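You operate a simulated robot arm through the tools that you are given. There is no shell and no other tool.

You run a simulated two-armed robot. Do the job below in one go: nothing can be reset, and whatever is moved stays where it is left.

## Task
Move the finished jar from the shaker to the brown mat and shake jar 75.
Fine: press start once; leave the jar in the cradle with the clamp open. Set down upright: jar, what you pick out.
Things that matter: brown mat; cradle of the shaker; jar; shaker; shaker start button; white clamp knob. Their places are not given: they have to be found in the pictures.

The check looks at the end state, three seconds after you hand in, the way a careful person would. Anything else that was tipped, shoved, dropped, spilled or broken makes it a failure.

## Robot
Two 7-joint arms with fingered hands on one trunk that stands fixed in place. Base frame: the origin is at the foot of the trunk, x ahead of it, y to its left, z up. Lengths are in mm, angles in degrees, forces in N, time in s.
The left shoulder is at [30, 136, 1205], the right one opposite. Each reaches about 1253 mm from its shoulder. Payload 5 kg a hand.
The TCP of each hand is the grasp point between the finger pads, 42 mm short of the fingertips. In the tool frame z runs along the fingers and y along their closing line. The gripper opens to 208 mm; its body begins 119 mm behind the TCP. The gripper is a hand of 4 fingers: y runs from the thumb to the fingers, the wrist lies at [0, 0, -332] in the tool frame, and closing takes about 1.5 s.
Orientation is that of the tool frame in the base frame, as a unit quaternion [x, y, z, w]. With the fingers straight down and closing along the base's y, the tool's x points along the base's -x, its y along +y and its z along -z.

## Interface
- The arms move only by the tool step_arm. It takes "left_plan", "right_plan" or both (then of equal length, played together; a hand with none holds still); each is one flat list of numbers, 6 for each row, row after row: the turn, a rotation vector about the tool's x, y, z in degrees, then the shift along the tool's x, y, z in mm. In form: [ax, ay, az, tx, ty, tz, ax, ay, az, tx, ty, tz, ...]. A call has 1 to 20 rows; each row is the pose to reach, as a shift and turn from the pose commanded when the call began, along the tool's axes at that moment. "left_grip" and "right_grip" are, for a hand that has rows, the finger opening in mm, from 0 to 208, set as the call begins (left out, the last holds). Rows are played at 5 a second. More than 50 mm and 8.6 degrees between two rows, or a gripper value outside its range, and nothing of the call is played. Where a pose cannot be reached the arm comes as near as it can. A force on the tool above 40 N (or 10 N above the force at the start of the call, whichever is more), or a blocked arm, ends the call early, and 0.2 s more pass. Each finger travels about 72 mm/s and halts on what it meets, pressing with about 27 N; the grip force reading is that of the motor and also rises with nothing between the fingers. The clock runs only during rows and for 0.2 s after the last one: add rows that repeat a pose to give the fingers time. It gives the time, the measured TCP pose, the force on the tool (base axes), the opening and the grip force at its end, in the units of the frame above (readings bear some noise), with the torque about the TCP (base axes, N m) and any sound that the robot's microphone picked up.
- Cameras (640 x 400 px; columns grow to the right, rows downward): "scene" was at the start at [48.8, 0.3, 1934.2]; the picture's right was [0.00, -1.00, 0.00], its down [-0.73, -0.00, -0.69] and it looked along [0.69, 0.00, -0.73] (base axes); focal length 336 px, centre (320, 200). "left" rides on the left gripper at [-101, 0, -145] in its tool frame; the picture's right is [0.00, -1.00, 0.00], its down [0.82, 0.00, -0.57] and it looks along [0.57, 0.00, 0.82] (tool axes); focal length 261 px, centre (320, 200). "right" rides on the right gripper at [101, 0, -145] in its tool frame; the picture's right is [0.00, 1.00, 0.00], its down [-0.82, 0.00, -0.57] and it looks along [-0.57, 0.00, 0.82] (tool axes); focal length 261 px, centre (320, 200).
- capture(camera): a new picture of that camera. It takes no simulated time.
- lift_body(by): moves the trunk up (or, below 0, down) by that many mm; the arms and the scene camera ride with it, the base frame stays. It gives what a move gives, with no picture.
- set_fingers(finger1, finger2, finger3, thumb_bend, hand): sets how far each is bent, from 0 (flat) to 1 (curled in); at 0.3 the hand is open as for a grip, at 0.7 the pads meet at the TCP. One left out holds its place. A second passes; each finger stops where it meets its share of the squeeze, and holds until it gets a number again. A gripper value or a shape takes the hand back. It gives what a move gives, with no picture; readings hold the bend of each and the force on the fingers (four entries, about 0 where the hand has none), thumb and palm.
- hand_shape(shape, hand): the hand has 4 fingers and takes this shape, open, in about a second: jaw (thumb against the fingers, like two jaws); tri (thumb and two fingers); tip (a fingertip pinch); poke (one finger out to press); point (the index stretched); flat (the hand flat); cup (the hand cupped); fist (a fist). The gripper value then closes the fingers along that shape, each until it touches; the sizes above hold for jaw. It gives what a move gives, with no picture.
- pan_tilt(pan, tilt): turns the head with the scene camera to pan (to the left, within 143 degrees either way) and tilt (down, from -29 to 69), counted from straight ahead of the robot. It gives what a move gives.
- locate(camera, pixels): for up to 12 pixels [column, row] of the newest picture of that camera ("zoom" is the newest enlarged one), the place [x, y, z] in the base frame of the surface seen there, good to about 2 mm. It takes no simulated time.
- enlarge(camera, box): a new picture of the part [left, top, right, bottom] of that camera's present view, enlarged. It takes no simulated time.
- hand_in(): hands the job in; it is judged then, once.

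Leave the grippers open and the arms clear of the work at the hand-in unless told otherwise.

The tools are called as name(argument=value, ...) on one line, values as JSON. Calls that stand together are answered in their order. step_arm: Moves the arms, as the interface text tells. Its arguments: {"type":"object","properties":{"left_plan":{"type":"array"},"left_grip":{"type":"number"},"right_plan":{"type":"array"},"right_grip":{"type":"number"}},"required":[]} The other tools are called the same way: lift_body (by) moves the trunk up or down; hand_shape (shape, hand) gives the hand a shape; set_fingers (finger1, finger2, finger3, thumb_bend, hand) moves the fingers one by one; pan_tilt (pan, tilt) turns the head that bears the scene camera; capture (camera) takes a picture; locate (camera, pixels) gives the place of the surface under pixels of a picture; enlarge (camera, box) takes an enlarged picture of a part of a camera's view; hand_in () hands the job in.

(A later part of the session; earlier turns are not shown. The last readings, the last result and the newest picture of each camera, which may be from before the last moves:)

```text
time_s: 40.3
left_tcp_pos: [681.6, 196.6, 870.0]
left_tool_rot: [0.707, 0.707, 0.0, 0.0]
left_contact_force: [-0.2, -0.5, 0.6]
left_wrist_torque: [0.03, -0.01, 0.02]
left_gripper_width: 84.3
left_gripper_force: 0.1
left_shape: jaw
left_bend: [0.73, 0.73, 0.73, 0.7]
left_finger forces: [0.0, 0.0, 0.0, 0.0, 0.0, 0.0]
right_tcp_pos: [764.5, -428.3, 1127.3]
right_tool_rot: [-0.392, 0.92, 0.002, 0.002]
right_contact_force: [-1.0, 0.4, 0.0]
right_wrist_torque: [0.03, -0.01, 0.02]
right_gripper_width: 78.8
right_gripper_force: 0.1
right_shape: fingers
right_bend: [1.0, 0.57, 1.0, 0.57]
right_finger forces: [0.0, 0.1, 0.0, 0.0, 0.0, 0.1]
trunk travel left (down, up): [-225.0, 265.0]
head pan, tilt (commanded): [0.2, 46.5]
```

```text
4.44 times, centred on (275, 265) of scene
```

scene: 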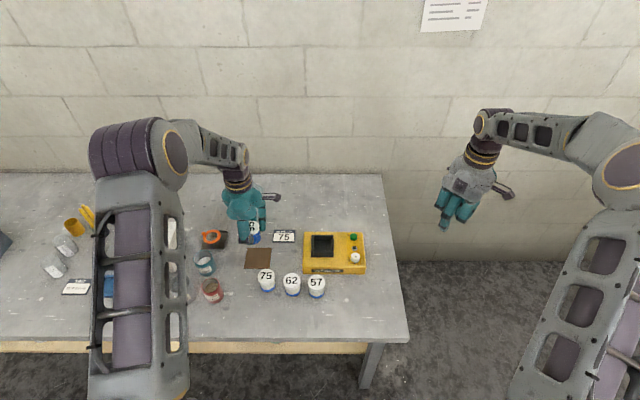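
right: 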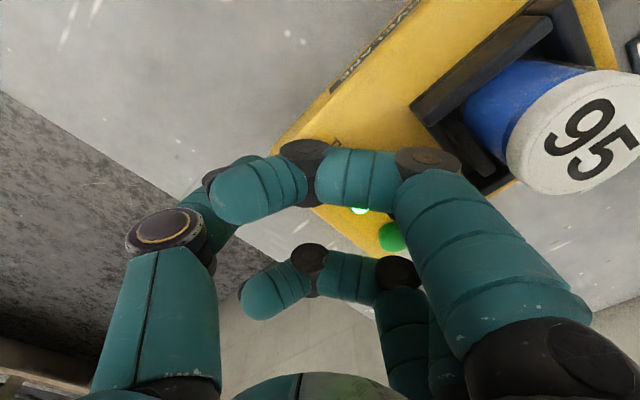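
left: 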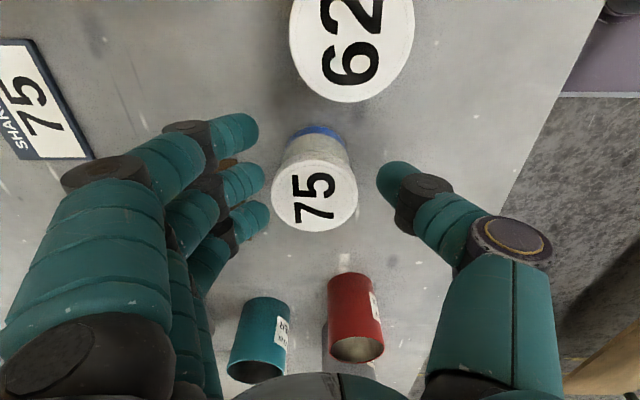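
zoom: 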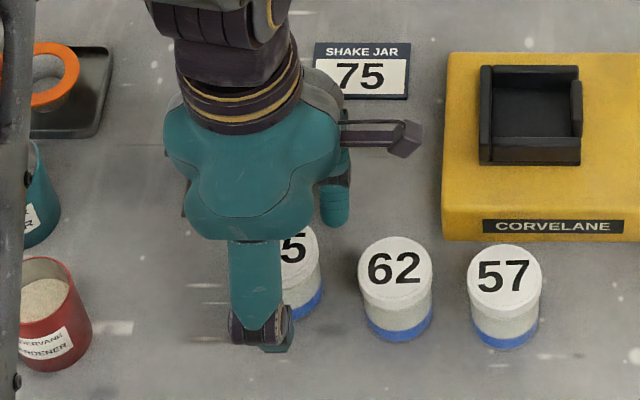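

The jar sits centred between thumb and fingers. Close on jar 75.

step_arm(left_plan=[0, 0, 0, 0, 0, 0, 0, 0, 0, 0, 0, 0, 0, 0, 0, 0, 0, 0, 0, 0, 0, 0, 0, 0, 0, 0, 0, 0, 0, 0, 0, 0, 0, 0, 0, 0, 0, 0, 0, 0, 0, 0], left_grip=30)

capture(camera="left")

```text
time_s: 41.9
left_tcp_pos: [680.1, 197.5, 871.3]
left_tool_rot: [0.707, 0.707, 0.0, -0.001]
left_contact_force: [0.3, 0.4, 0.4]
left_wrist_torque: [0.01, 0.01, -0.01]
left_gripper_width: 38.1
left_gripper_force: 27.0
left_shape: jaw
left_bend: [0.71, 0.73, 0.71, 0.7]
left_finger forces: [6.8, 8.9, 6.9, 0.0, 23.7, 0.0]
right_tcp_pos: [765.1, -426.8, 1127.2]
right_tool_rot: [-0.392, 0.92, 0.003, 0.003]
right_contact_force: [-0.5, -0.4, 0.8]
right_wrist_torque: [0.01, 0.0, -0.01]
right_gripper_width: 78.5
right_gripper_force: 0.1
right_shape: fingers
right_bend: [1.0, 0.57, 1.0, 0.57]
right_finger forces: [0.0, 0.0, 0.0, 0.1, 0.0, 0.0]
trunk travel left (down, up): [-225.0, 265.0]
head pan, tilt (commanded): [0.2, 46.5]
```

```text
taken
```

left: 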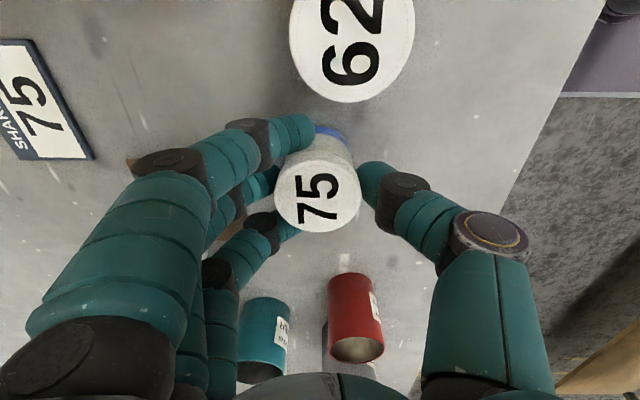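

Gripped (fingers 6.8/8.9/6.9 N, thumb 23.7 N). Lift straight up, slowly at first.

step_arm(left_plan=[0, 0, 0, 0, 0, -5, 0, 0, 0, 0, 0, -15, 0, 0, 0, 0, 0, -40, 0, 0, 0, 0, 0, -75, 0, 0, 0, 0, 0, -110, 0, 0, 0, 0, 0, -135, 0, 0, 0, 0, 0, -135])

enlarge(camera="left", box=[230, 90, 410, 250])

locate(camera="zoom", pixels=[[225, 240], [225, 270], [228, 285], [235, 255], [240, 270], [402, 240], [402, 270], [395, 285], [392, 255], [388, 270], [310, 190], [310, 340]])

```text
time_s: 43.5
left_tcp_pos: [681.7, 196.1, 1004.6]
left_tool_rot: [0.707, 0.707, 0.0, 0.0]
left_contact_force: [0.4, 0.4, -1.8]
left_wrist_torque: [0.0, 0.05, 0.01]
left_gripper_width: 38.0
left_gripper_force: 27.4
left_shape: jaw
left_bend: [0.71, 0.73, 0.71, 0.7]
left_finger forces: [7.0, 8.9, 7.0, 0.0, 23.9, 0.0]
right_tcp_pos: [765.1, -428.0, 1125.3]
right_tool_rot: [-0.392, 0.92, 0.002, 0.003]
right_contact_force: [0.6, -0.6, -0.2]
right_wrist_torque: [0.0, 0.05, 0.02]
right_gripper_width: 78.8
right_gripper_force: 0.0
right_shape: fingers
right_bend: [1.0, 0.57, 1.0, 0.57]
right_finger forces: [0.1, 0.0, 0.1, 0.0, 0.1, 0.0]
trunk travel left (down, up): [-225.0, 265.0]
head pan, tilt (commanded): [0.2, 46.5]
```

```text
2.50 times, centred on (320, 170) of left
```

zoom: 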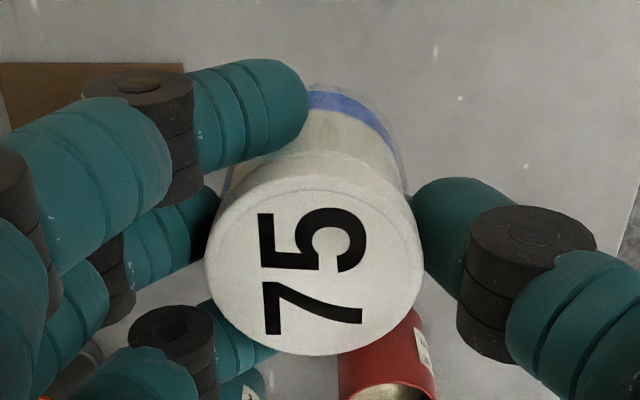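

```text
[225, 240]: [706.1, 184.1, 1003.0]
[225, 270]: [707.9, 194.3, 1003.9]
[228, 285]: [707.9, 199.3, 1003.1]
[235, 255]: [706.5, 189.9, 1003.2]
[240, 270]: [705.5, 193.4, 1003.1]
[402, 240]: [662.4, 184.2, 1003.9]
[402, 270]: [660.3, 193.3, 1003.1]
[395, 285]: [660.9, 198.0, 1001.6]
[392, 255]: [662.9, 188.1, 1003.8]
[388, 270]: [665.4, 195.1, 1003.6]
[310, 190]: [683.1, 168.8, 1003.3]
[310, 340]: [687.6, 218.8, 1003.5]
```

The lid is level (both sides ≈1003.2). I'll locate lid edges to get its centre relative to the TCP.

locate(camera="zoom", pixels=[[211, 255], [214, 255], [419, 255], [416, 255], [314, 172], [314, 180], [314, 352], [314, 348], [240, 190], [390, 190], [240, 325], [390, 325]])

enlarge(camera="scene", box=[210, 200, 370, 310])

```text
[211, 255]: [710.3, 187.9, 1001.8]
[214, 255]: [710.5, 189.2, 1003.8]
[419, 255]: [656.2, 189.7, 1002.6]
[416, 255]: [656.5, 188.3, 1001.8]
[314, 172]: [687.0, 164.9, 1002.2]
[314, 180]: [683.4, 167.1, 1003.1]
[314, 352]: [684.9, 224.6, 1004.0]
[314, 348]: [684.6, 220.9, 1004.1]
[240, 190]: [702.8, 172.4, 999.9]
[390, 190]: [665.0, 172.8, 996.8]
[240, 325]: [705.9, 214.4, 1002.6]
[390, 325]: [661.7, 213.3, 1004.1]
```

```text
3.64 times, centred on (290, 255) of scene
```

zoom: 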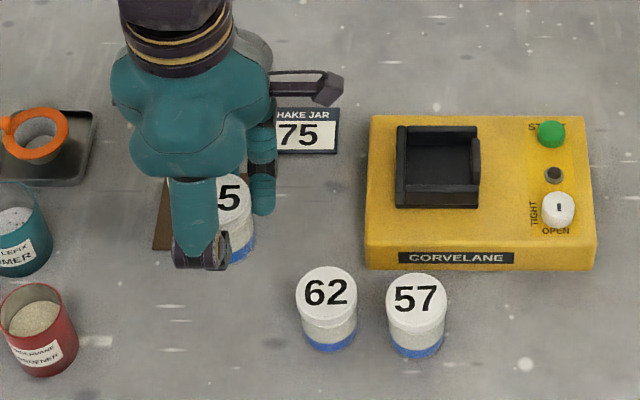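

Jar 75's centre is ≈(683.4, 195.5), i.e. (+2.4, −1.5) from the TCP. I'll carry it to above the cradle: TCP to ≈ (811.1, −2.5) at the same height (jar bottom ≈933, above everything).

step_arm(left_plan=[0, 0, 0, -33, 21.7, 0, 0, 0, 0, -66, 43.4, 0, 0, 0, 0, -100, 65, 0, 0, 0, 0, -133, 86.7, 0, 0, 0, 0, -166, 108.4, 0, 0, 0, 0, -190, 124, 0, 0, 0, 0, -199.5, 130.1, 0, 0, 0, 0, -199.5, 130.1, 0, 0, 0, 0, -199.5, 130.1, 0])

capture(camera="left")

enlarge(camera="scene", box=[285, 195, 365, 265])

```text
time_s: 45.5
left_tcp_pos: [811.9, -3.7, 1006.9]
left_tool_rot: [0.707, 0.707, 0.001, 0.0]
left_contact_force: [0.3, -0.4, -1.3]
left_wrist_torque: [0.02, -0.02, 0.04]
left_gripper_width: 38.0
left_gripper_force: 27.3
left_shape: jaw
left_bend: [0.71, 0.73, 0.71, 0.7]
left_finger forces: [7.2, 9.1, 7.3, 0.0, 23.7, 0.1]
right_tcp_pos: [763.0, -428.3, 1125.8]
right_tool_rot: [-0.392, 0.92, 0.002, 0.002]
right_contact_force: [-0.4, 0.1, 0.3]
right_wrist_torque: [-0.05, 0.02, -0.02]
right_gripper_width: 79.0
right_gripper_force: 0.1
right_shape: fingers
right_bend: [1.0, 0.57, 1.0, 0.57]
right_finger forces: [0.1, 0.1, 0.0, 0.0, 0.0, 0.0]
trunk travel left (down, up): [-225.0, 265.0]
head pan, tilt (commanded): [0.2, 46.5]
```

```text
taken
```

left: 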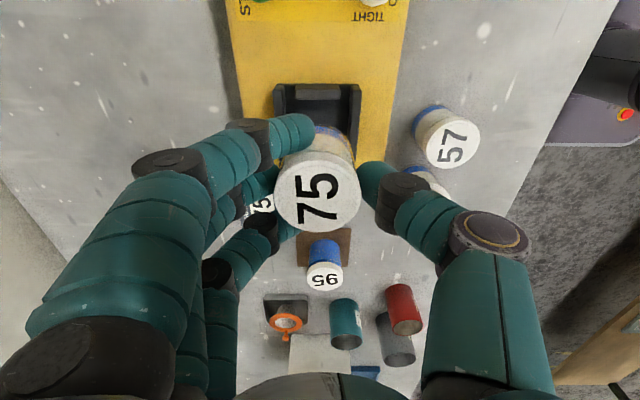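

```text
5.71 times, centred on (325, 230) of scene
```

zoom: 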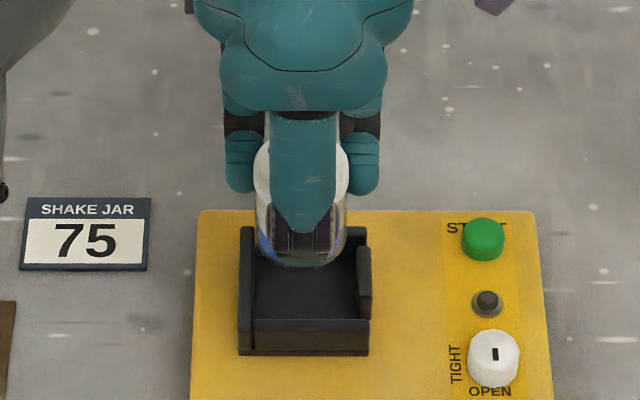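

Verify the jar's actual position over the cradle via lid points in the left view.

locate(camera="left", pixels=[[278, 193], [281, 193], [357, 193], [355, 193], [317, 160], [317, 163], [317, 228], [317, 230], [317, 195], [278, 100], [358, 100], [315, 90]])

```text
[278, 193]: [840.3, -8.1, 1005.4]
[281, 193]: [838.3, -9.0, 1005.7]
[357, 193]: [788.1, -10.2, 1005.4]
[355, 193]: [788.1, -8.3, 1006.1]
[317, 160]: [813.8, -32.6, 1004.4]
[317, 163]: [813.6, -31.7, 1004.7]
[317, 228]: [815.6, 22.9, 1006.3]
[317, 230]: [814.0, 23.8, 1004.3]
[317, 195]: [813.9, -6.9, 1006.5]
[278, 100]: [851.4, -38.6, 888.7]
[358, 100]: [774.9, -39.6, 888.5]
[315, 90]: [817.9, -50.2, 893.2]
```

Jar centre ≈ (814, −4.4): right on target. Descend 42 mm first, then slowly into the cradle.

step_arm(left_plan=[0, 0, 0, 0, 0, 20, 0, 0, 0, 0, 0, 36, 0, 0, 0, 0, 0, 42, 0, 0, 0, 0, 0, 42])

enlarge(camera="scene", box=[285, 195, 365, 265])

enlarge(camera="left", box=[230, 60, 410, 220])

```text
time_s: 46.5
left_tcp_pos: [812.3, -2.8, 964.9]
left_tool_rot: [0.706, 0.708, 0.001, -0.001]
left_contact_force: [0.0, -0.2, -1.5]
left_wrist_torque: [-0.02, 0.0, -0.01]
left_gripper_width: 38.0
left_gripper_force: 27.0
left_shape: jaw
left_bend: [0.71, 0.73, 0.71, 0.7]
left_finger forces: [7.2, 9.2, 7.4, 0.1, 23.7, 0.0]
right_tcp_pos: [763.8, -427.2, 1125.2]
right_tool_rot: [-0.392, 0.92, 0.002, 0.003]
right_contact_force: [-1.0, 0.2, 0.1]
right_wrist_torque: [-0.02, 0.0, 0.01]
right_gripper_width: 78.9
right_gripper_force: 0.0
right_shape: fingers
right_bend: [1.0, 0.57, 1.0, 0.57]
right_finger forces: [0.1, 0.1, 0.0, 0.0, 0.1, 0.0]
trunk travel left (down, up): [-225.0, 265.0]
head pan, tilt (commanded): [0.2, 46.5]
```

```text
5.71 times, centred on (325, 230) of scene
```

zoom: 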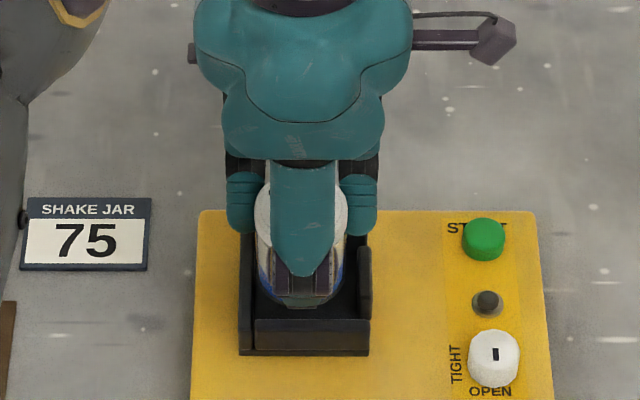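

```text
2.50 times, centred on (320, 140) of left
```

zoom: 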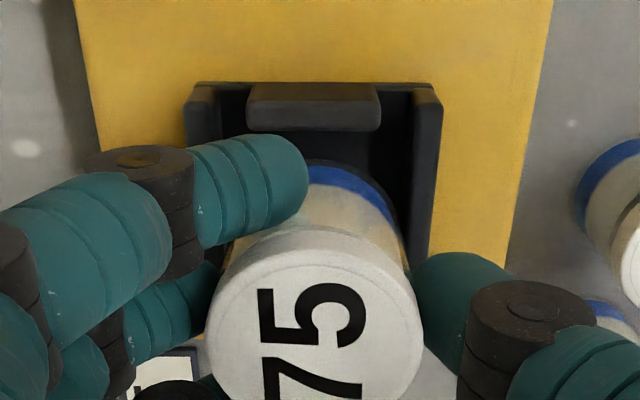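

The jar bottom (z≈893) is just above the walls with ~5 mm clearance visible on the near side. Continue down slowly in 3–4 mm steps for 24 mm.

step_arm(left_plan=[0, 0, 0, 0, 0, 3, 0, 0, 0, 0, 0, 6, 0, 0, 0, 0, 0, 10, 0, 0, 0, 0, 0, 14, 0, 0, 0, 0, 0, 18, 0, 0, 0, 0, 0, 22, 0, 0, 0, 0, 0, 24, 0, 0, 0, 0, 0, 24])

enlarge(camera="left", box=[230, 60, 410, 220])

```text
time_s: 48.3
left_tcp_pos: [812.5, -3.6, 940.4]
left_tool_rot: [0.707, 0.707, 0.0, 0.0]
left_contact_force: [0.3, 0.6, -0.9]
left_wrist_torque: [0.02, 0.01, -0.05]
left_gripper_width: 37.8
left_gripper_force: 27.0
left_shape: jaw
left_bend: [0.71, 0.73, 0.71, 0.7]
left_finger forces: [7.2, 9.2, 7.5, 0.0, 23.7, 0.0]
right_tcp_pos: [763.4, -427.1, 1125.2]
right_tool_rot: [-0.393, 0.92, 0.003, 0.003]
right_contact_force: [0.0, 0.1, -0.9]
right_wrist_torque: [-0.01, -0.01, -0.01]
right_gripper_width: 79.1
right_gripper_force: 0.1
right_shape: fingers
right_bend: [1.0, 0.57, 1.0, 0.57]
right_finger forces: [0.0, 0.0, 0.1, 0.1, 0.0, 0.1]
trunk travel left (down, up): [-225.0, 265.0]
head pan, tilt (commanded): [0.2, 46.5]
```

```text
2.50 times, centred on (320, 140) of left
```

zoom: 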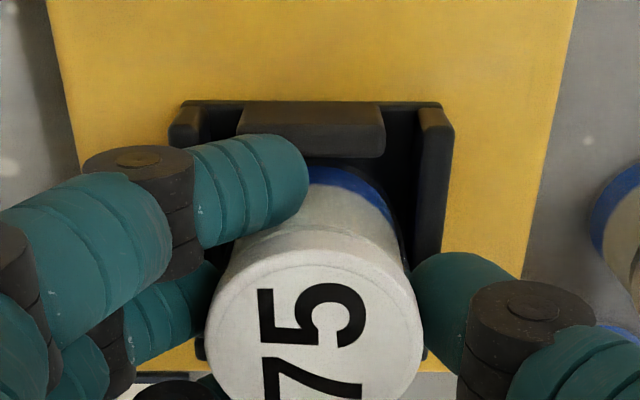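

Inside without touching (bottom ≈869). Lower a few more mm until contact.

step_arm(left_plan=[0, 0, 0, 0, 0, 1, 0, 0, 0, 0, 0, 2, 0, 0, 0, 0, 0, 3, 0, 0, 0, 0, 0, 3])

```text
time_s: 49.3
left_tcp_pos: [811.7, -4.4, 937.4]
left_tool_rot: [0.707, 0.707, 0.001, 0.0]
left_contact_force: [0.1, 0.5, 6.4]
left_wrist_torque: [-0.32, -0.12, 0.03]
left_gripper_width: 38.1
left_gripper_force: 27.3
left_shape: jaw
left_bend: [0.71, 0.73, 0.71, 0.7]
left_finger forces: [18.0, 8.9, 7.4, 0.0, 25.4, 0.0]
right_tcp_pos: [764.0, -426.6, 1126.8]
right_tool_rot: [-0.392, 0.92, 0.002, 0.003]
right_contact_force: [0.1, 0.0, 0.9]
right_wrist_torque: [-0.01, 0.0, -0.01]
right_gripper_width: 78.9
right_gripper_force: 0.0
right_shape: fingers
right_bend: [1.0, 0.57, 1.0, 0.57]
right_finger forces: [0.0, 0.1, 0.0, 0.1, 0.0, 0.1]
trunk travel left (down, up): [-225.0, 265.0]
head pan, tilt (commanded): [0.2, 46.5]
```

Finger 1's tip has come down on the open jaw's top (its force jumped to 18 N, torque matches y≈−45), with the jar bottom only ~1 mm off the floor. I'll ease up 0.8 mm to unload it and then open; the jar settles about 1–2 mm onto the floor.

step_arm(left_plan=[0, 0, 0, 0, 0, -0.8, 0, 0, 0, 0, 0, -0.8])

enlarge(camera="left", box=[230, 60, 410, 220])

locate(camera="zoom", pixels=[[230, 300], [400, 300], [315, 275], [315, 330], [300, 150], [270, 145], [340, 120], [430, 150], [350, 180]])

```text
time_s: 49.9
left_tcp_pos: [813.2, -4.6, 937.8]
left_tool_rot: [0.706, 0.708, 0.0, -0.001]
left_contact_force: [0.7, 1.3, 7.4]
left_wrist_torque: [-0.29, -0.1, 0.06]
left_gripper_width: 38.2
left_gripper_force: 27.1
left_shape: jaw
left_bend: [0.71, 0.73, 0.71, 0.7]
left_finger forces: [18.0, 8.9, 7.3, 0.0, 25.4, 0.0]
right_tcp_pos: [762.8, -427.8, 1126.8]
right_tool_rot: [-0.392, 0.92, 0.003, 0.002]
right_contact_force: [-0.3, -0.2, -0.1]
right_wrist_torque: [0.0, 0.0, -0.03]
right_gripper_width: 78.8
right_gripper_force: 0.1
right_shape: fingers
right_bend: [1.0, 0.57, 1.0, 0.57]
right_finger forces: [0.0, 0.0, 0.1, 0.1, 0.0, 0.0]
trunk travel left (down, up): [-225.0, 265.0]
head pan, tilt (commanded): [0.2, 46.5]
```

```text
2.50 times, centred on (320, 140) of left
```

zoom: 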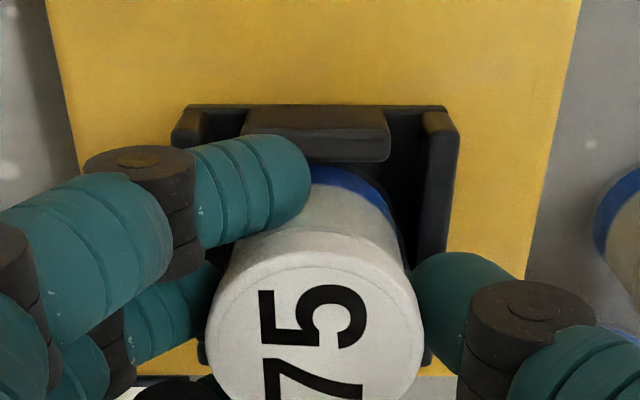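

```text
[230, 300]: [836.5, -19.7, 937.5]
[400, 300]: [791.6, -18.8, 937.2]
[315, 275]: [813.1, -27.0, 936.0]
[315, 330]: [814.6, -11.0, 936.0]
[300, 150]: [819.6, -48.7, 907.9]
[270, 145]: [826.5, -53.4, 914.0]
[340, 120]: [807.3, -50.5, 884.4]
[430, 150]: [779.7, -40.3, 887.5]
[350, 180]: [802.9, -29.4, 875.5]
```

Lid level and at z≈936.5, i.e. essentially seated. Open the left hand to 84 mm.

step_arm(left_plan=[0, 0, 0, 0, 0, -1, 0, 0, 0, 0, 0, -1, 0, 0, 0, 0, 0, -1, 0, 0, 0, 0, 0, -1, 0, 0, 0, 0, 0, -1, 0, 0, 0, 0, 0, -1], left_grip=84)

capture(camera="left")

enlarge(camera="left", box=[230, 60, 410, 250])

```text
time_s: 51.3
left_tcp_pos: [813.1, -3.3, 939.0]
left_tool_rot: [0.706, 0.708, 0.0, 0.0]
left_contact_force: [0.0, -0.6, -0.6]
left_wrist_torque: [-0.02, 0.0, 0.01]
left_gripper_width: 83.0
left_gripper_force: 0.0
left_shape: jaw
left_bend: [0.73, 0.73, 0.73, 0.7]
left_finger forces: [0.0, 0.0, 0.0, 0.0, 0.0, 0.0]
right_tcp_pos: [764.0, -427.3, 1126.3]
right_tool_rot: [-0.393, 0.92, 0.003, 0.004]
right_contact_force: [-0.4, -1.1, -0.5]
right_wrist_torque: [0.0, 0.03, 0.02]
right_gripper_width: 79.0
right_gripper_force: 0.1
right_shape: fingers
right_bend: [1.0, 0.57, 1.0, 0.57]
right_finger forces: [0.0, 0.0, 0.0, 0.0, 0.0, 0.0]
trunk travel left (down, up): [-225.0, 265.0]
head pan, tilt (commanded): [0.2, 46.5]
```

```text
taken
```

left: 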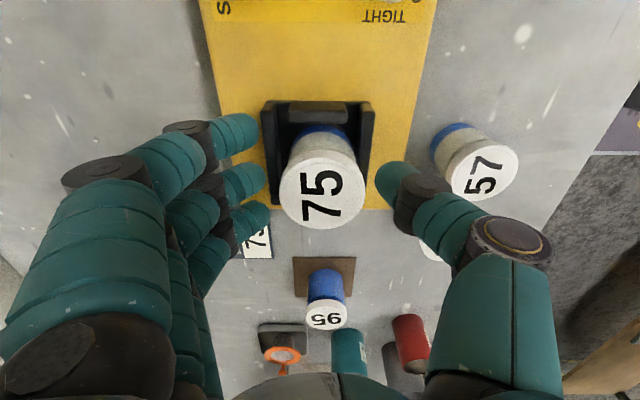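

```text
2.11 times, centred on (320, 155) of left
```

zoom: 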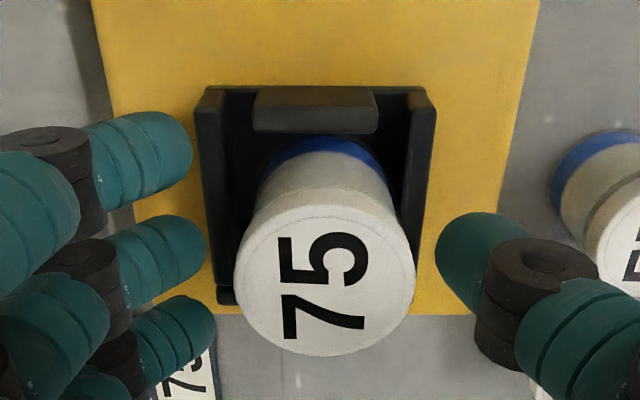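

Jar 75 stands in the cradle; the thumb gap is a bit small, so I'll shift 3 mm toward −x (thumb away) and then raise the left hand straight up 140 mm.

step_arm(left_plan=[0, 0, 0, 0, -3, 0, 0, 0, 0, 0, -3, -10, 0, 0, 0, 0, -3, -30, 0, 0, 0, 0, -3, -65, 0, 0, 0, 0, -3, -105, 0, 0, 0, 0, -3, -140, 0, 0, 0, 0, -3, -140])

capture(camera="left")

enlarge(camera="scene", box=[285, 195, 375, 275])

```text
time_s: 52.9
left_tcp_pos: [809.8, -3.6, 1079.9]
left_tool_rot: [0.707, 0.707, 0.0, -0.001]
left_contact_force: [0.3, -0.2, -0.4]
left_wrist_torque: [-0.01, 0.07, 0.01]
left_gripper_width: 83.7
left_gripper_force: 0.1
left_shape: jaw
left_bend: [0.73, 0.73, 0.73, 0.7]
left_finger forces: [0.1, 0.0, 0.0, 0.0, 0.0, 0.0]
right_tcp_pos: [764.2, -427.5, 1126.1]
right_tool_rot: [-0.393, 0.92, 0.002, 0.002]
right_contact_force: [1.8, -0.9, -0.7]
right_wrist_torque: [0.0, 0.03, -0.05]
right_gripper_width: 78.9
right_gripper_force: 0.2
right_shape: fingers
right_bend: [1.0, 0.57, 1.0, 0.57]
right_finger forces: [0.0, 0.0, 0.0, 0.0, 0.0, 0.0]
trunk travel left (down, up): [-225.0, 265.0]
head pan, tilt (commanded): [0.2, 46.5]
```

```text
taken
```

left: 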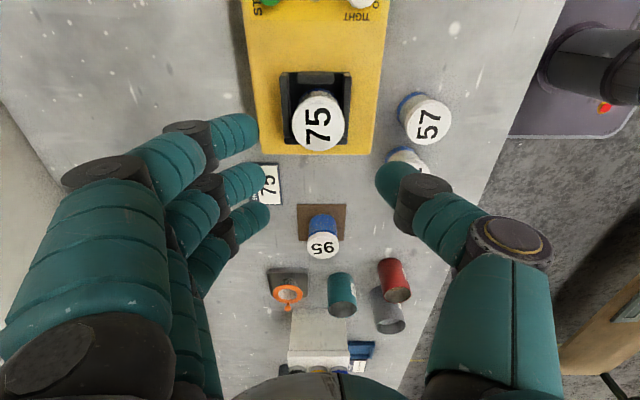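

```text
5.00 times, centred on (330, 235) of scene
```

zoom: 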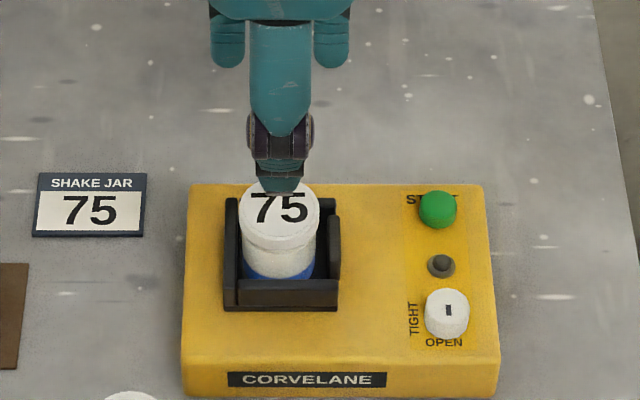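

Jar 75 stands upright in the cradle. I'll move the left hand back to its starting place (yaw back 90°, up and to the left), from where its camera views the knob.

step_arm(left_plan=[0, 0, -7.5, 25, -4, -20, 0, 0, -15, 50, -8, -40, 0, 0, -22.5, 75, -12, -60, 0, 0, -30, 100, -16, -75, 0, 0, -37.5, 125, -20, -90, 0, 0, -45, 150, -25, -105, 0, 0, -52.5, 175, -29, -115, 0, 0, -60, 200, -33, -125, 0, 0, -67.5, 225, -37, -135, 0, 0, -75, 250, -41, -142, 0, 0, -82.5, 276, -45, -148, 0, 0, -90, 302, -49, -152, 0, 0, -90, 302, -49, -152])

enlarge(camera="left", box=[420, 0, 640, 140])

enlarge(camera="scene", box=[220, 200, 380, 310])

```text
time_s: 55.7
left_tcp_pos: [761.5, 297.2, 1228.1]
left_tool_rot: [-0.001, 1.0, 0.0, -0.001]
left_contact_force: [0.7, -0.6, -0.7]
left_wrist_torque: [0.05, 0.02, 0.04]
left_gripper_width: 83.6
left_gripper_force: 0.2
left_shape: jaw
left_bend: [0.73, 0.73, 0.73, 0.7]
left_finger forces: [0.0, 0.0, 0.1, 0.0, 0.1, 0.1]
right_tcp_pos: [763.7, -427.8, 1124.7]
right_tool_rot: [-0.392, 0.92, 0.002, 0.002]
right_contact_force: [0.9, 0.2, -0.6]
right_wrist_torque: [0.03, 0.01, 0.0]
right_gripper_width: 78.7
right_gripper_force: 0.0
right_shape: fingers
right_bend: [1.0, 0.57, 1.0, 0.57]
right_finger forces: [0.1, 0.0, 0.0, 0.0, 0.0, 0.0]
trunk travel left (down, up): [-225.0, 265.0]
head pan, tilt (commanded): [0.2, 46.5]
```

```text
2.86 times, centred on (530, 70) of left
```

zoom: 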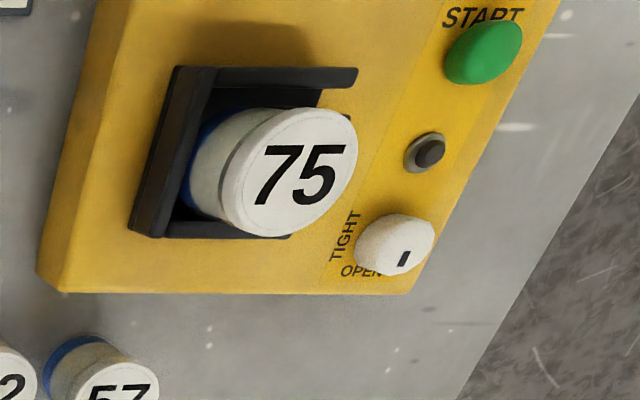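

```text
3.64 times, centred on (300, 255) of scene
```

zoom: 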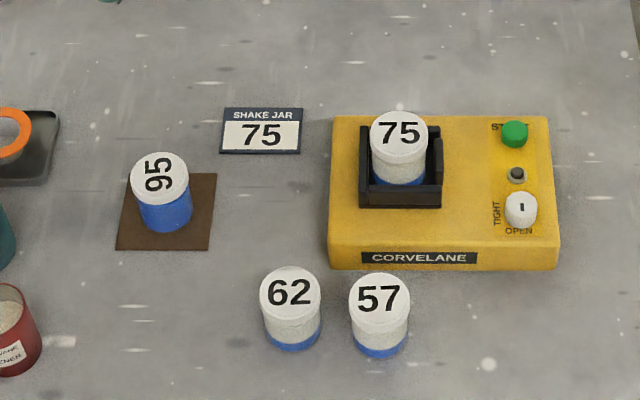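

Everything is in place: jar 95 on the mat, jar 75 in the cradle, knob at OPEN. Now bring the right hand (still yawed ~46°, finger 2/thumb at 0.57) back above the knob.

step_arm(right_plan=[0, 0, 0, -30, 29, 0, 0, 0, 0, -60, 58, 0, 0, 0, 0, -90, 87, 0, 0, 0, 0, -120, 116, 0, 0, 0, 0, -150, 145, 0, 0, 0, 0, -180, 174, 0, 0, 0, 0, -205, 198, 0, 0, 0, 0, -212.8, 205.5, 0, 0, 0, 0, -212.8, 205.5, 0])

set_fingers(hand="right", finger2=0.6, thumb_bend=0.64)

```text
time_s: 57.7
left_tcp_pos: [761.5, 298.8, 1228.3]
left_tool_rot: [-0.001, 1.0, 0.0, 0.0]
left_contact_force: [-0.1, 0.3, 0.4]
left_wrist_torque: [-0.05, -0.01, 0.01]
left_gripper_width: 83.5
left_gripper_force: 0.0
left_shape: jaw
left_bend: [0.73, 0.73, 0.73, 0.7]
left_finger forces: [0.1, 0.0, 0.0, 0.0, 0.0, 0.1]
right_tcp_pos: [762.4, -131.6, 1128.5]
right_tool_rot: [-0.392, 0.92, 0.002, 0.002]
right_contact_force: [0.2, 0.0, -0.2]
right_wrist_torque: [-0.01, -0.02, 0.0]
right_gripper_width: 78.9
right_gripper_force: 0.0
right_shape: fingers
right_bend: [1.0, 0.57, 1.0, 0.57]
right_finger forces: [0.0, 0.0, 0.0, 0.0, 0.0, 0.1]
trunk travel left (down, up): [-225.0, 265.0]
head pan, tilt (commanded): [0.2, 46.5]
```

```text
time_s: 58.7
left_tcp_pos: [761.0, 298.7, 1229.8]
left_tool_rot: [-0.002, 1.0, 0.0, 0.0]
left_contact_force: [-0.1, -0.4, 0.4]
left_wrist_torque: [-0.01, 0.0, -0.01]
left_gripper_width: 83.2
left_gripper_force: 0.1
left_shape: jaw
left_bend: [0.73, 0.73, 0.73, 0.7]
left_finger forces: [0.0, 0.0, 0.0, 0.0, 0.1, 0.1]
right_tcp_pos: [761.6, -132.5, 1130.0]
right_tool_rot: [-0.393, 0.92, 0.002, 0.003]
right_contact_force: [0.5, -1.1, 1.3]
right_wrist_torque: [-0.01, 0.0, 0.02]
right_gripper_width: 74.4
right_gripper_force: 0.2
right_shape: fingers
right_bend: [1.0, 0.6, 1.0, 0.64]
right_finger forces: [0.1, 0.1, 0.0, 0.0, 0.1, 0.1]
trunk travel left (down, up): [-225.0, 265.0]
head pan, tilt (commanded): [0.2, 46.5]
```

I'll open finger 2 back to 0.57 for more side clearance (that value was contact-free at z≈911 before), then descend to z≈945 first.

set_fingers(hand="right", finger2=0.57, thumb_bend=0.6)

step_arm(right_plan=[0, 0, 0, 0, 0, 45, 0, 0, 0, 0, 0, 90, 0, 0, 0, 0, 0, 135, 0, 0, 0, 0, 0, 165, 0, 0, 0, 0, 0, 185, 0, 0, 0, 0, 0, 185])

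enlarge(camera="left", box=[500, 20, 640, 140])

enlarge(camera="scene", box=[310, 220, 390, 280])

```text
time_s: 59.7
left_tcp_pos: [761.2, 298.6, 1230.9]
left_tool_rot: [0.0, 1.0, 0.0, 0.0]
left_contact_force: [0.2, 1.2, -0.5]
left_wrist_torque: [-0.01, 0.04, 0.0]
left_gripper_width: 83.6
left_gripper_force: 0.1
left_shape: jaw
left_bend: [0.73, 0.73, 0.73, 0.7]
left_finger forces: [0.1, 0.0, 0.0, 0.0, 0.0, 0.0]
right_tcp_pos: [761.4, -132.6, 1129.3]
right_tool_rot: [-0.392, 0.92, 0.003, 0.003]
right_contact_force: [-0.1, -0.5, 0.2]
right_wrist_torque: [0.0, 0.01, 0.02]
right_gripper_width: 76.9
right_gripper_force: 0.1
right_shape: fingers
right_bend: [1.0, 0.56, 1.0, 0.6]
right_finger forces: [0.0, 0.1, 0.1, 0.0, 0.1, 0.0]
trunk travel left (down, up): [-225.0, 265.0]
head pan, tilt (commanded): [0.2, 46.5]
```

```text
time_s: 61.1
left_tcp_pos: [761.6, 298.1, 1229.7]
left_tool_rot: [-0.001, 1.0, 0.0, 0.0]
left_contact_force: [0.0, 0.5, 0.2]
left_wrist_torque: [0.0, -0.04, -0.02]
left_gripper_width: 83.9
left_gripper_force: 0.0
left_shape: jaw
left_bend: [0.73, 0.73, 0.73, 0.7]
left_finger forces: [0.1, 0.0, 0.0, 0.0, 0.0, 0.0]
right_tcp_pos: [764.1, -131.4, 944.0]
right_tool_rot: [-0.392, 0.92, 0.003, 0.002]
right_contact_force: [0.3, 0.6, -0.1]
right_wrist_torque: [0.02, -0.06, 0.0]
right_gripper_width: 76.7
right_gripper_force: 0.1
right_shape: fingers
right_bend: [1.0, 0.56, 1.0, 0.6]
right_finger forces: [0.0, 0.0, 0.1, 0.0, 0.0, 0.1]
trunk travel left (down, up): [-225.0, 265.0]
head pan, tilt (commanded): [0.2, 46.5]
```

```text
3.33 times, centred on (570, 80) of left
```

zoom: 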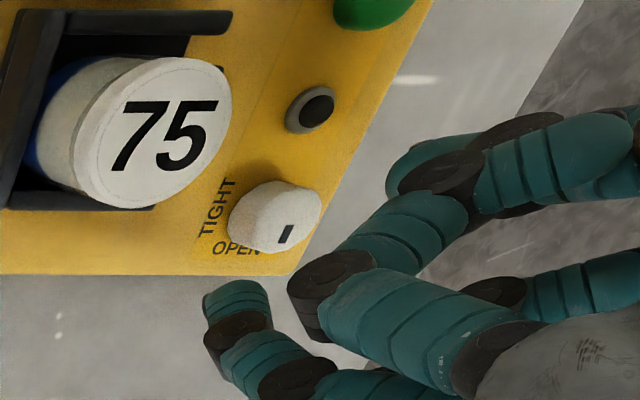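

```text
6.67 times, centred on (350, 250) of scene
```

zoom: 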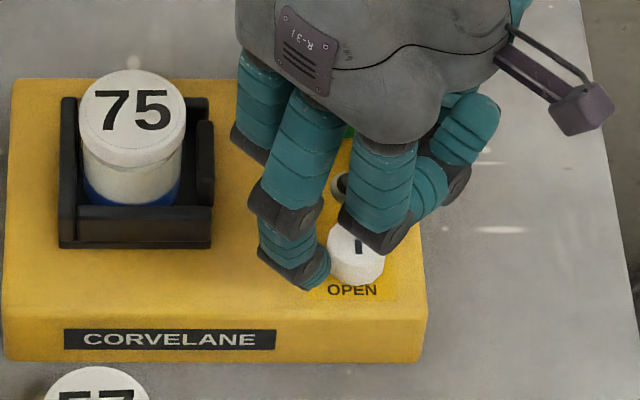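

Finger 2 is to the left-front of the knob, the thumb behind right. Descend another 31 mm to z≈913.

step_arm(right_plan=[0, 0, 0, 0, 0, 12, 0, 0, 0, 0, 0, 24, 0, 0, 0, 0, 0, 31, 0, 0, 0, 0, 0, 31])

enlarge(camera="left", box=[500, 20, 640, 140])

enlarge(camera="scene", box=[330, 230, 380, 280])

```text
time_s: 62.1
left_tcp_pos: [761.5, 297.3, 1229.2]
left_tool_rot: [-0.001, 1.0, -0.001, 0.0]
left_contact_force: [0.5, 0.4, 0.5]
left_wrist_torque: [0.02, -0.01, -0.02]
left_gripper_width: 83.3
left_gripper_force: 0.0
left_shape: jaw
left_bend: [0.73, 0.73, 0.73, 0.7]
left_finger forces: [0.0, 0.0, 0.0, 0.1, 0.1, 0.1]
right_tcp_pos: [761.8, -131.8, 913.6]
right_tool_rot: [-0.392, 0.92, 0.002, 0.003]
right_contact_force: [-0.7, 1.0, -0.7]
right_wrist_torque: [0.01, -0.02, 0.01]
right_gripper_width: 77.1
right_gripper_force: 0.1
right_shape: fingers
right_bend: [1.0, 0.56, 1.0, 0.6]
right_finger forces: [0.0, 0.0, 0.0, 0.0, 0.0, 0.1]
trunk travel left (down, up): [-225.0, 265.0]
head pan, tilt (commanded): [0.2, 46.5]
```

```text
3.33 times, centred on (570, 80) of left
```

zoom: 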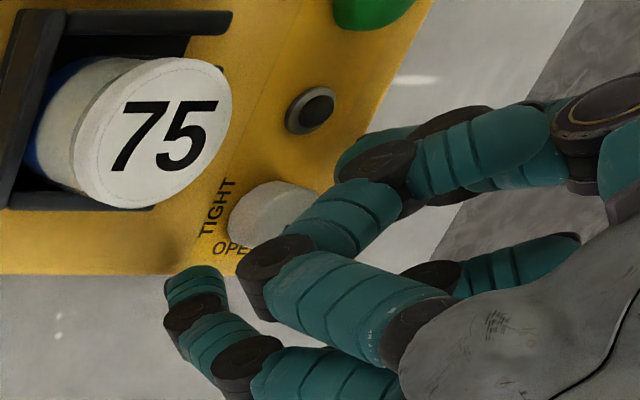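

```text
8.00 times, centred on (355, 255) of scene
```

zoom: 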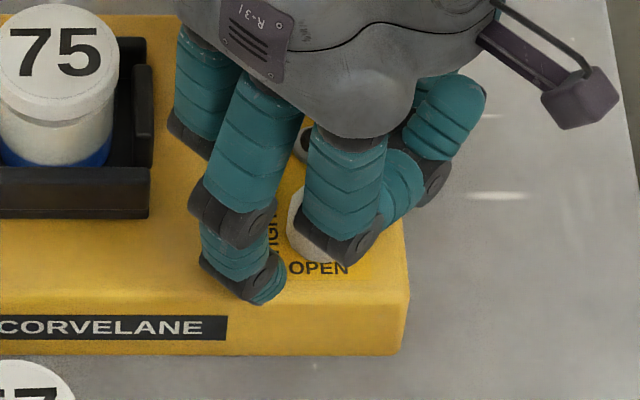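

Finger 2's tip is beside the knob at the front-left, no contact yet. Close finger 2 and thumb on the knob.

set_fingers(hand="right", finger2=0.85, thumb_bend=0.85)

enlarge(camera="left", box=[500, 20, 640, 140])

enlarge(camera="scene", box=[330, 230, 380, 280])

```text
time_s: 63.1
left_tcp_pos: [761.3, 297.3, 1229.4]
left_tool_rot: [0.001, 1.0, 0.001, 0.0]
left_contact_force: [0.6, 0.1, -0.6]
left_wrist_torque: [0.02, 0.0, 0.03]
left_gripper_width: 83.5
left_gripper_force: 0.0
left_shape: jaw
left_bend: [0.73, 0.73, 0.73, 0.7]
left_finger forces: [0.1, 0.1, 0.1, 0.1, 0.1, 0.0]
right_tcp_pos: [766.0, -131.7, 913.6]
right_tool_rot: [-0.392, 0.92, 0.002, 0.004]
right_contact_force: [18.3, -16.2, 12.4]
right_wrist_torque: [-0.74, -0.9, -0.08]
right_gripper_width: 69.1
right_gripper_force: 23.9
right_shape: fingers
right_bend: [1.0, 0.64, 1.0, 0.74]
right_finger forces: [0.1, 7.1, 0.0, 0.0, 41.0, 0.0]
trunk travel left (down, up): [-225.0, 265.0]
head pan, tilt (commanded): [0.2, 46.5]
```

```text
3.33 times, centred on (570, 80) of left
```

zoom: 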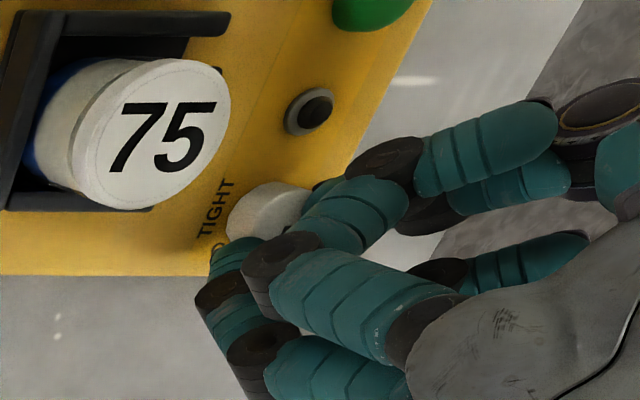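

```text
8.00 times, centred on (355, 255) of scene
```

zoom: 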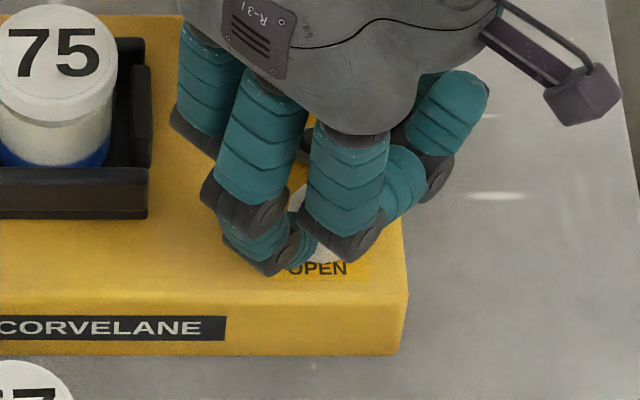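

Same firm pinch as before (finger 2 at 7 N, thumb 41 N). Turn clockwise (tool z positive) by 46° first.

step_arm(right_plan=[0, 0, 7.5, 0.3, 0, 0, 0, 0, 15, 0.6, 0, 0, 0, 0, 22.5, 0.9, 0, 0, 0, 0, 30, 1.2, 0.1, 0, 0, 0, 38, 1.5, 0.2, 0, 0, 0, 46, 1.8, 0.3, 0])

enlarge(camera="left", box=[500, 20, 640, 140])

enlarge(camera="scene", box=[310, 220, 390, 280])

```text
time_s: 64.5
left_tcp_pos: [761.2, 297.4, 1228.9]
left_tool_rot: [0.0, 1.0, 0.001, 0.0]
left_contact_force: [0.4, 0.2, -0.7]
left_wrist_torque: [0.0, -0.01, 0.01]
left_gripper_width: 83.2
left_gripper_force: 0.1
left_shape: jaw
left_bend: [0.73, 0.73, 0.73, 0.7]
left_finger forces: [0.0, 0.0, 0.1, 0.1, 0.1, 0.0]
right_tcp_pos: [762.9, -134.8, 914.4]
right_tool_rot: [-0.001, 1.0, 0.003, 0.003]
right_contact_force: [20.9, -19.8, 19.1]
right_wrist_torque: [-0.92, -0.82, -0.09]
right_gripper_width: 68.3
right_gripper_force: 26.8
right_shape: fingers
right_bend: [1.0, 0.64, 1.0, 0.75]
right_finger forces: [0.1, 11.9, 0.0, 0.1, 42.5, 0.0]
trunk travel left (down, up): [-225.0, 265.0]
head pan, tilt (commanded): [0.2, 46.5]
```

```text
3.33 times, centred on (570, 80) of left
```

zoom: 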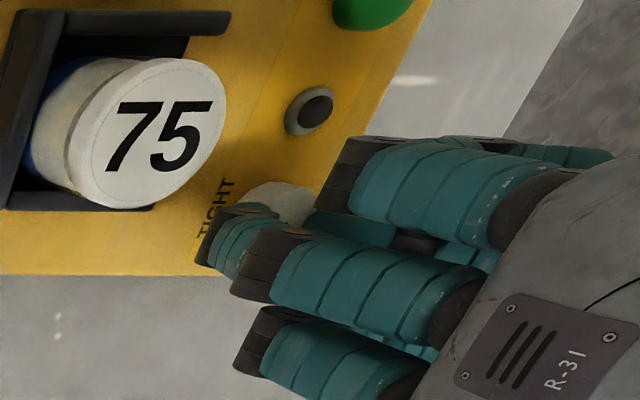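

```text
6.67 times, centred on (350, 250) of scene
```

zoom: 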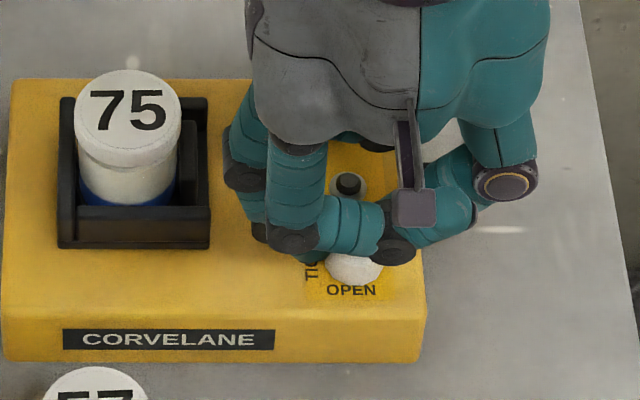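

Jar 75 is being pushed left by the jaw as it tightens. Continue another 44° clockwise, easing 1.5 mm upward to reduce the downward load.

step_arm(right_plan=[0, 0, 7.5, 0.3, 0, -1, 0, 0, 15, 0.7, 0.1, -1.5, 0, 0, 22.5, 1.1, 0.3, -1.5, 0, 0, 30, 1.5, 0.5, -1.5, 0, 0, 37.5, 1.9, 0.7, -1.5, 0, 0, 45, 2.2, 0.9, -1.5])

enlarge(camera="left", box=[500, 20, 640, 140])

enlarge(camera="scene", box=[300, 220, 380, 280])

```text
time_s: 65.9
left_tcp_pos: [759.9, 298.6, 1228.7]
left_tool_rot: [-0.001, 1.0, 0.0, 0.0]
left_contact_force: [0.3, -0.4, 0.1]
left_wrist_torque: [0.01, -0.01, -0.01]
left_gripper_width: 83.6
left_gripper_force: 0.2
left_shape: jaw
left_bend: [0.73, 0.73, 0.73, 0.7]
left_finger forces: [0.1, 0.1, 0.1, 0.0, 0.0, 0.0]
right_tcp_pos: [756.6, -130.0, 913.5]
right_tool_rot: [0.381, 0.924, 0.003, -0.001]
right_contact_force: [-6.4, -7.7, -1.6]
right_wrist_torque: [-0.22, 0.18, -0.06]
right_gripper_width: 68.6
right_gripper_force: 17.5
right_shape: fingers
right_bend: [1.0, 0.63, 1.0, 0.75]
right_finger forces: [0.0, 12.4, 0.0, 0.1, 21.4, 0.0]
trunk travel left (down, up): [-225.0, 265.0]
head pan, tilt (commanded): [0.2, 46.5]
```

```text
3.33 times, centred on (570, 80) of left
```

zoom: 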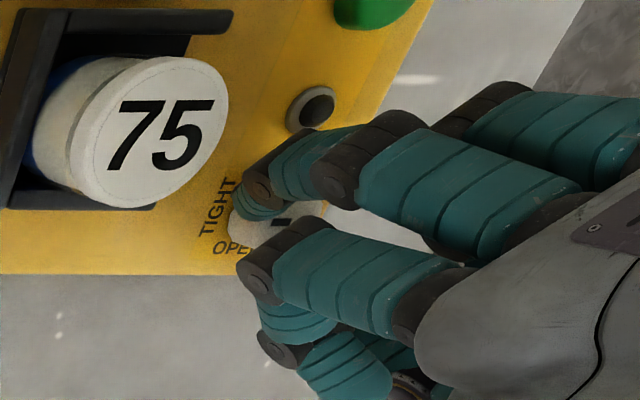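

```text
6.67 times, centred on (340, 250) of scene
```

zoom: 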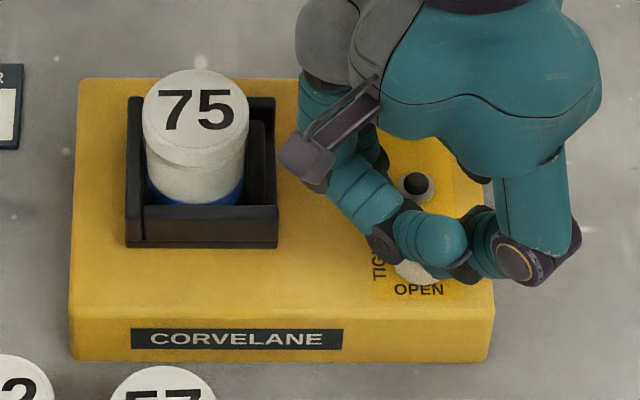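

The hand has turned through; forces fell. I'll check the knob's mark and the jaw/jar contact closely.

enlarge(camera="left", box=[535, 65, 585, 97])

enlarge(camera="scene", box=[300, 225, 348, 260])

```text
12.50 times, centred on (560, 81) of left
```

zoom: 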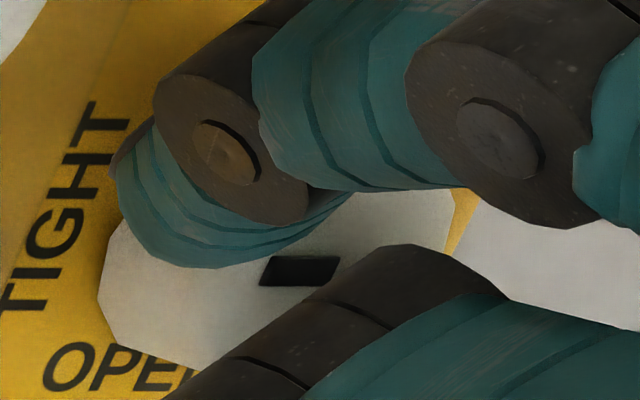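

```text
11.43 times, centred on (324, 242) of scene
```

zoom: 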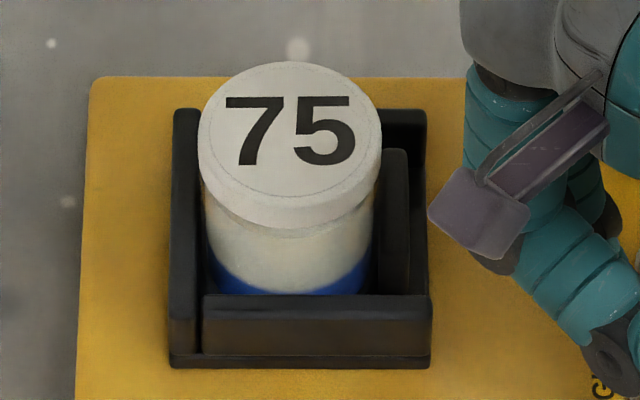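

The mark is horizontal again (as originally at TIGHT) and the jaw presses jar 75 against the left wall, in the same spot as with jar 95. Release the knob and lift 40 mm to read the mark clearly.

set_fingers(hand="right", finger2=0.57, thumb_bend=0.6)

step_arm(right_plan=[0, 0, 0, 0, 0, -20, 0, 0, 0, 0, 0, -60, 0, 0, 0, 0, 0, -105, 0, 0, 0, 0, 0, -150, 0, 0, 0, 0, 0, -190, 0, 0, 0, 0, 0, -190])

enlarge(camera="left", box=[510, 50, 606, 110])

enlarge(camera="scene", box=[335, 225, 375, 275])

```text
time_s: 66.9
left_tcp_pos: [762.4, 299.4, 1228.8]
left_tool_rot: [-0.001, 1.0, 0.0, 0.0]
left_contact_force: [0.0, -0.4, 0.1]
left_wrist_torque: [0.0, 0.01, -0.01]
left_gripper_width: 83.3
left_gripper_force: 0.0
left_shape: jaw
left_bend: [0.73, 0.73, 0.73, 0.7]
left_finger forces: [0.0, 0.1, 0.1, 0.1, 0.0, 0.1]
right_tcp_pos: [758.8, -130.3, 915.7]
right_tool_rot: [0.381, 0.925, 0.003, 0.001]
right_contact_force: [0.4, -1.0, -0.3]
right_wrist_torque: [0.02, -0.04, -0.03]
right_gripper_width: 76.6
right_gripper_force: 0.1
right_shape: fingers
right_bend: [1.0, 0.56, 1.0, 0.6]
right_finger forces: [0.0, 0.2, 0.0, 0.1, 0.0, 0.0]
trunk travel left (down, up): [-225.0, 265.0]
head pan, tilt (commanded): [0.2, 46.5]
```

```text
time_s: 68.3
left_tcp_pos: [761.6, 297.9, 1228.1]
left_tool_rot: [-0.001, 1.0, 0.001, 0.001]
left_contact_force: [0.6, 0.1, 0.2]
left_wrist_torque: [0.01, 0.06, 0.0]
left_gripper_width: 83.3
left_gripper_force: 0.1
left_shape: jaw
left_bend: [0.73, 0.73, 0.73, 0.7]
left_finger forces: [0.0, 0.0, 0.0, 0.1, 0.0, 0.0]
right_tcp_pos: [758.1, -131.1, 1104.4]
right_tool_rot: [0.381, 0.925, 0.003, 0.001]
right_contact_force: [0.2, -0.5, -0.9]
right_wrist_torque: [0.01, 0.03, -0.04]
right_gripper_width: 76.6
right_gripper_force: 0.1
right_shape: fingers
right_bend: [1.0, 0.56, 1.0, 0.6]
right_finger forces: [0.0, 0.0, 0.0, 0.0, 0.0, 0.1]
trunk travel left (down, up): [-225.0, 265.0]
head pan, tilt (commanded): [0.2, 46.5]
```

```text
6.67 times, centred on (558, 80) of left
```

zoom: 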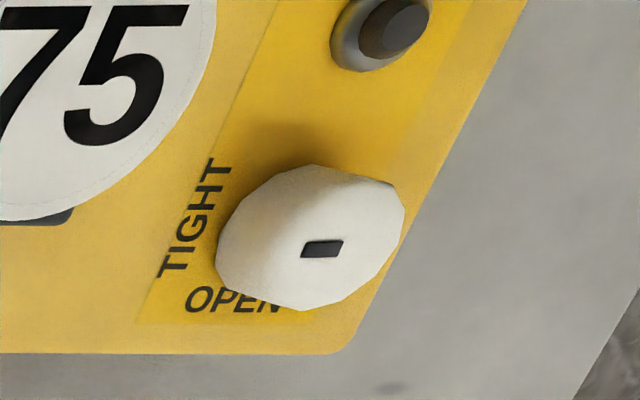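

```text
8.00 times, centred on (355, 250) of scene
```

zoom: 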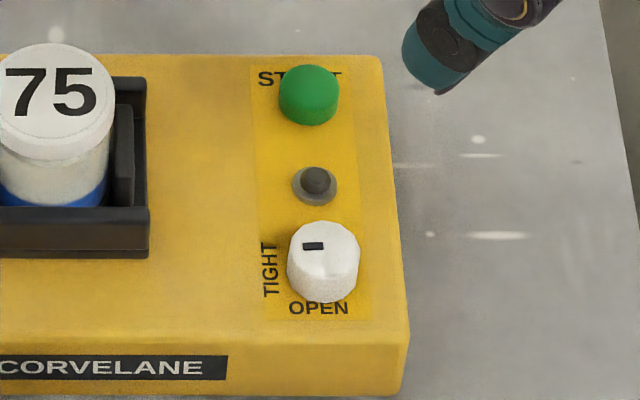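

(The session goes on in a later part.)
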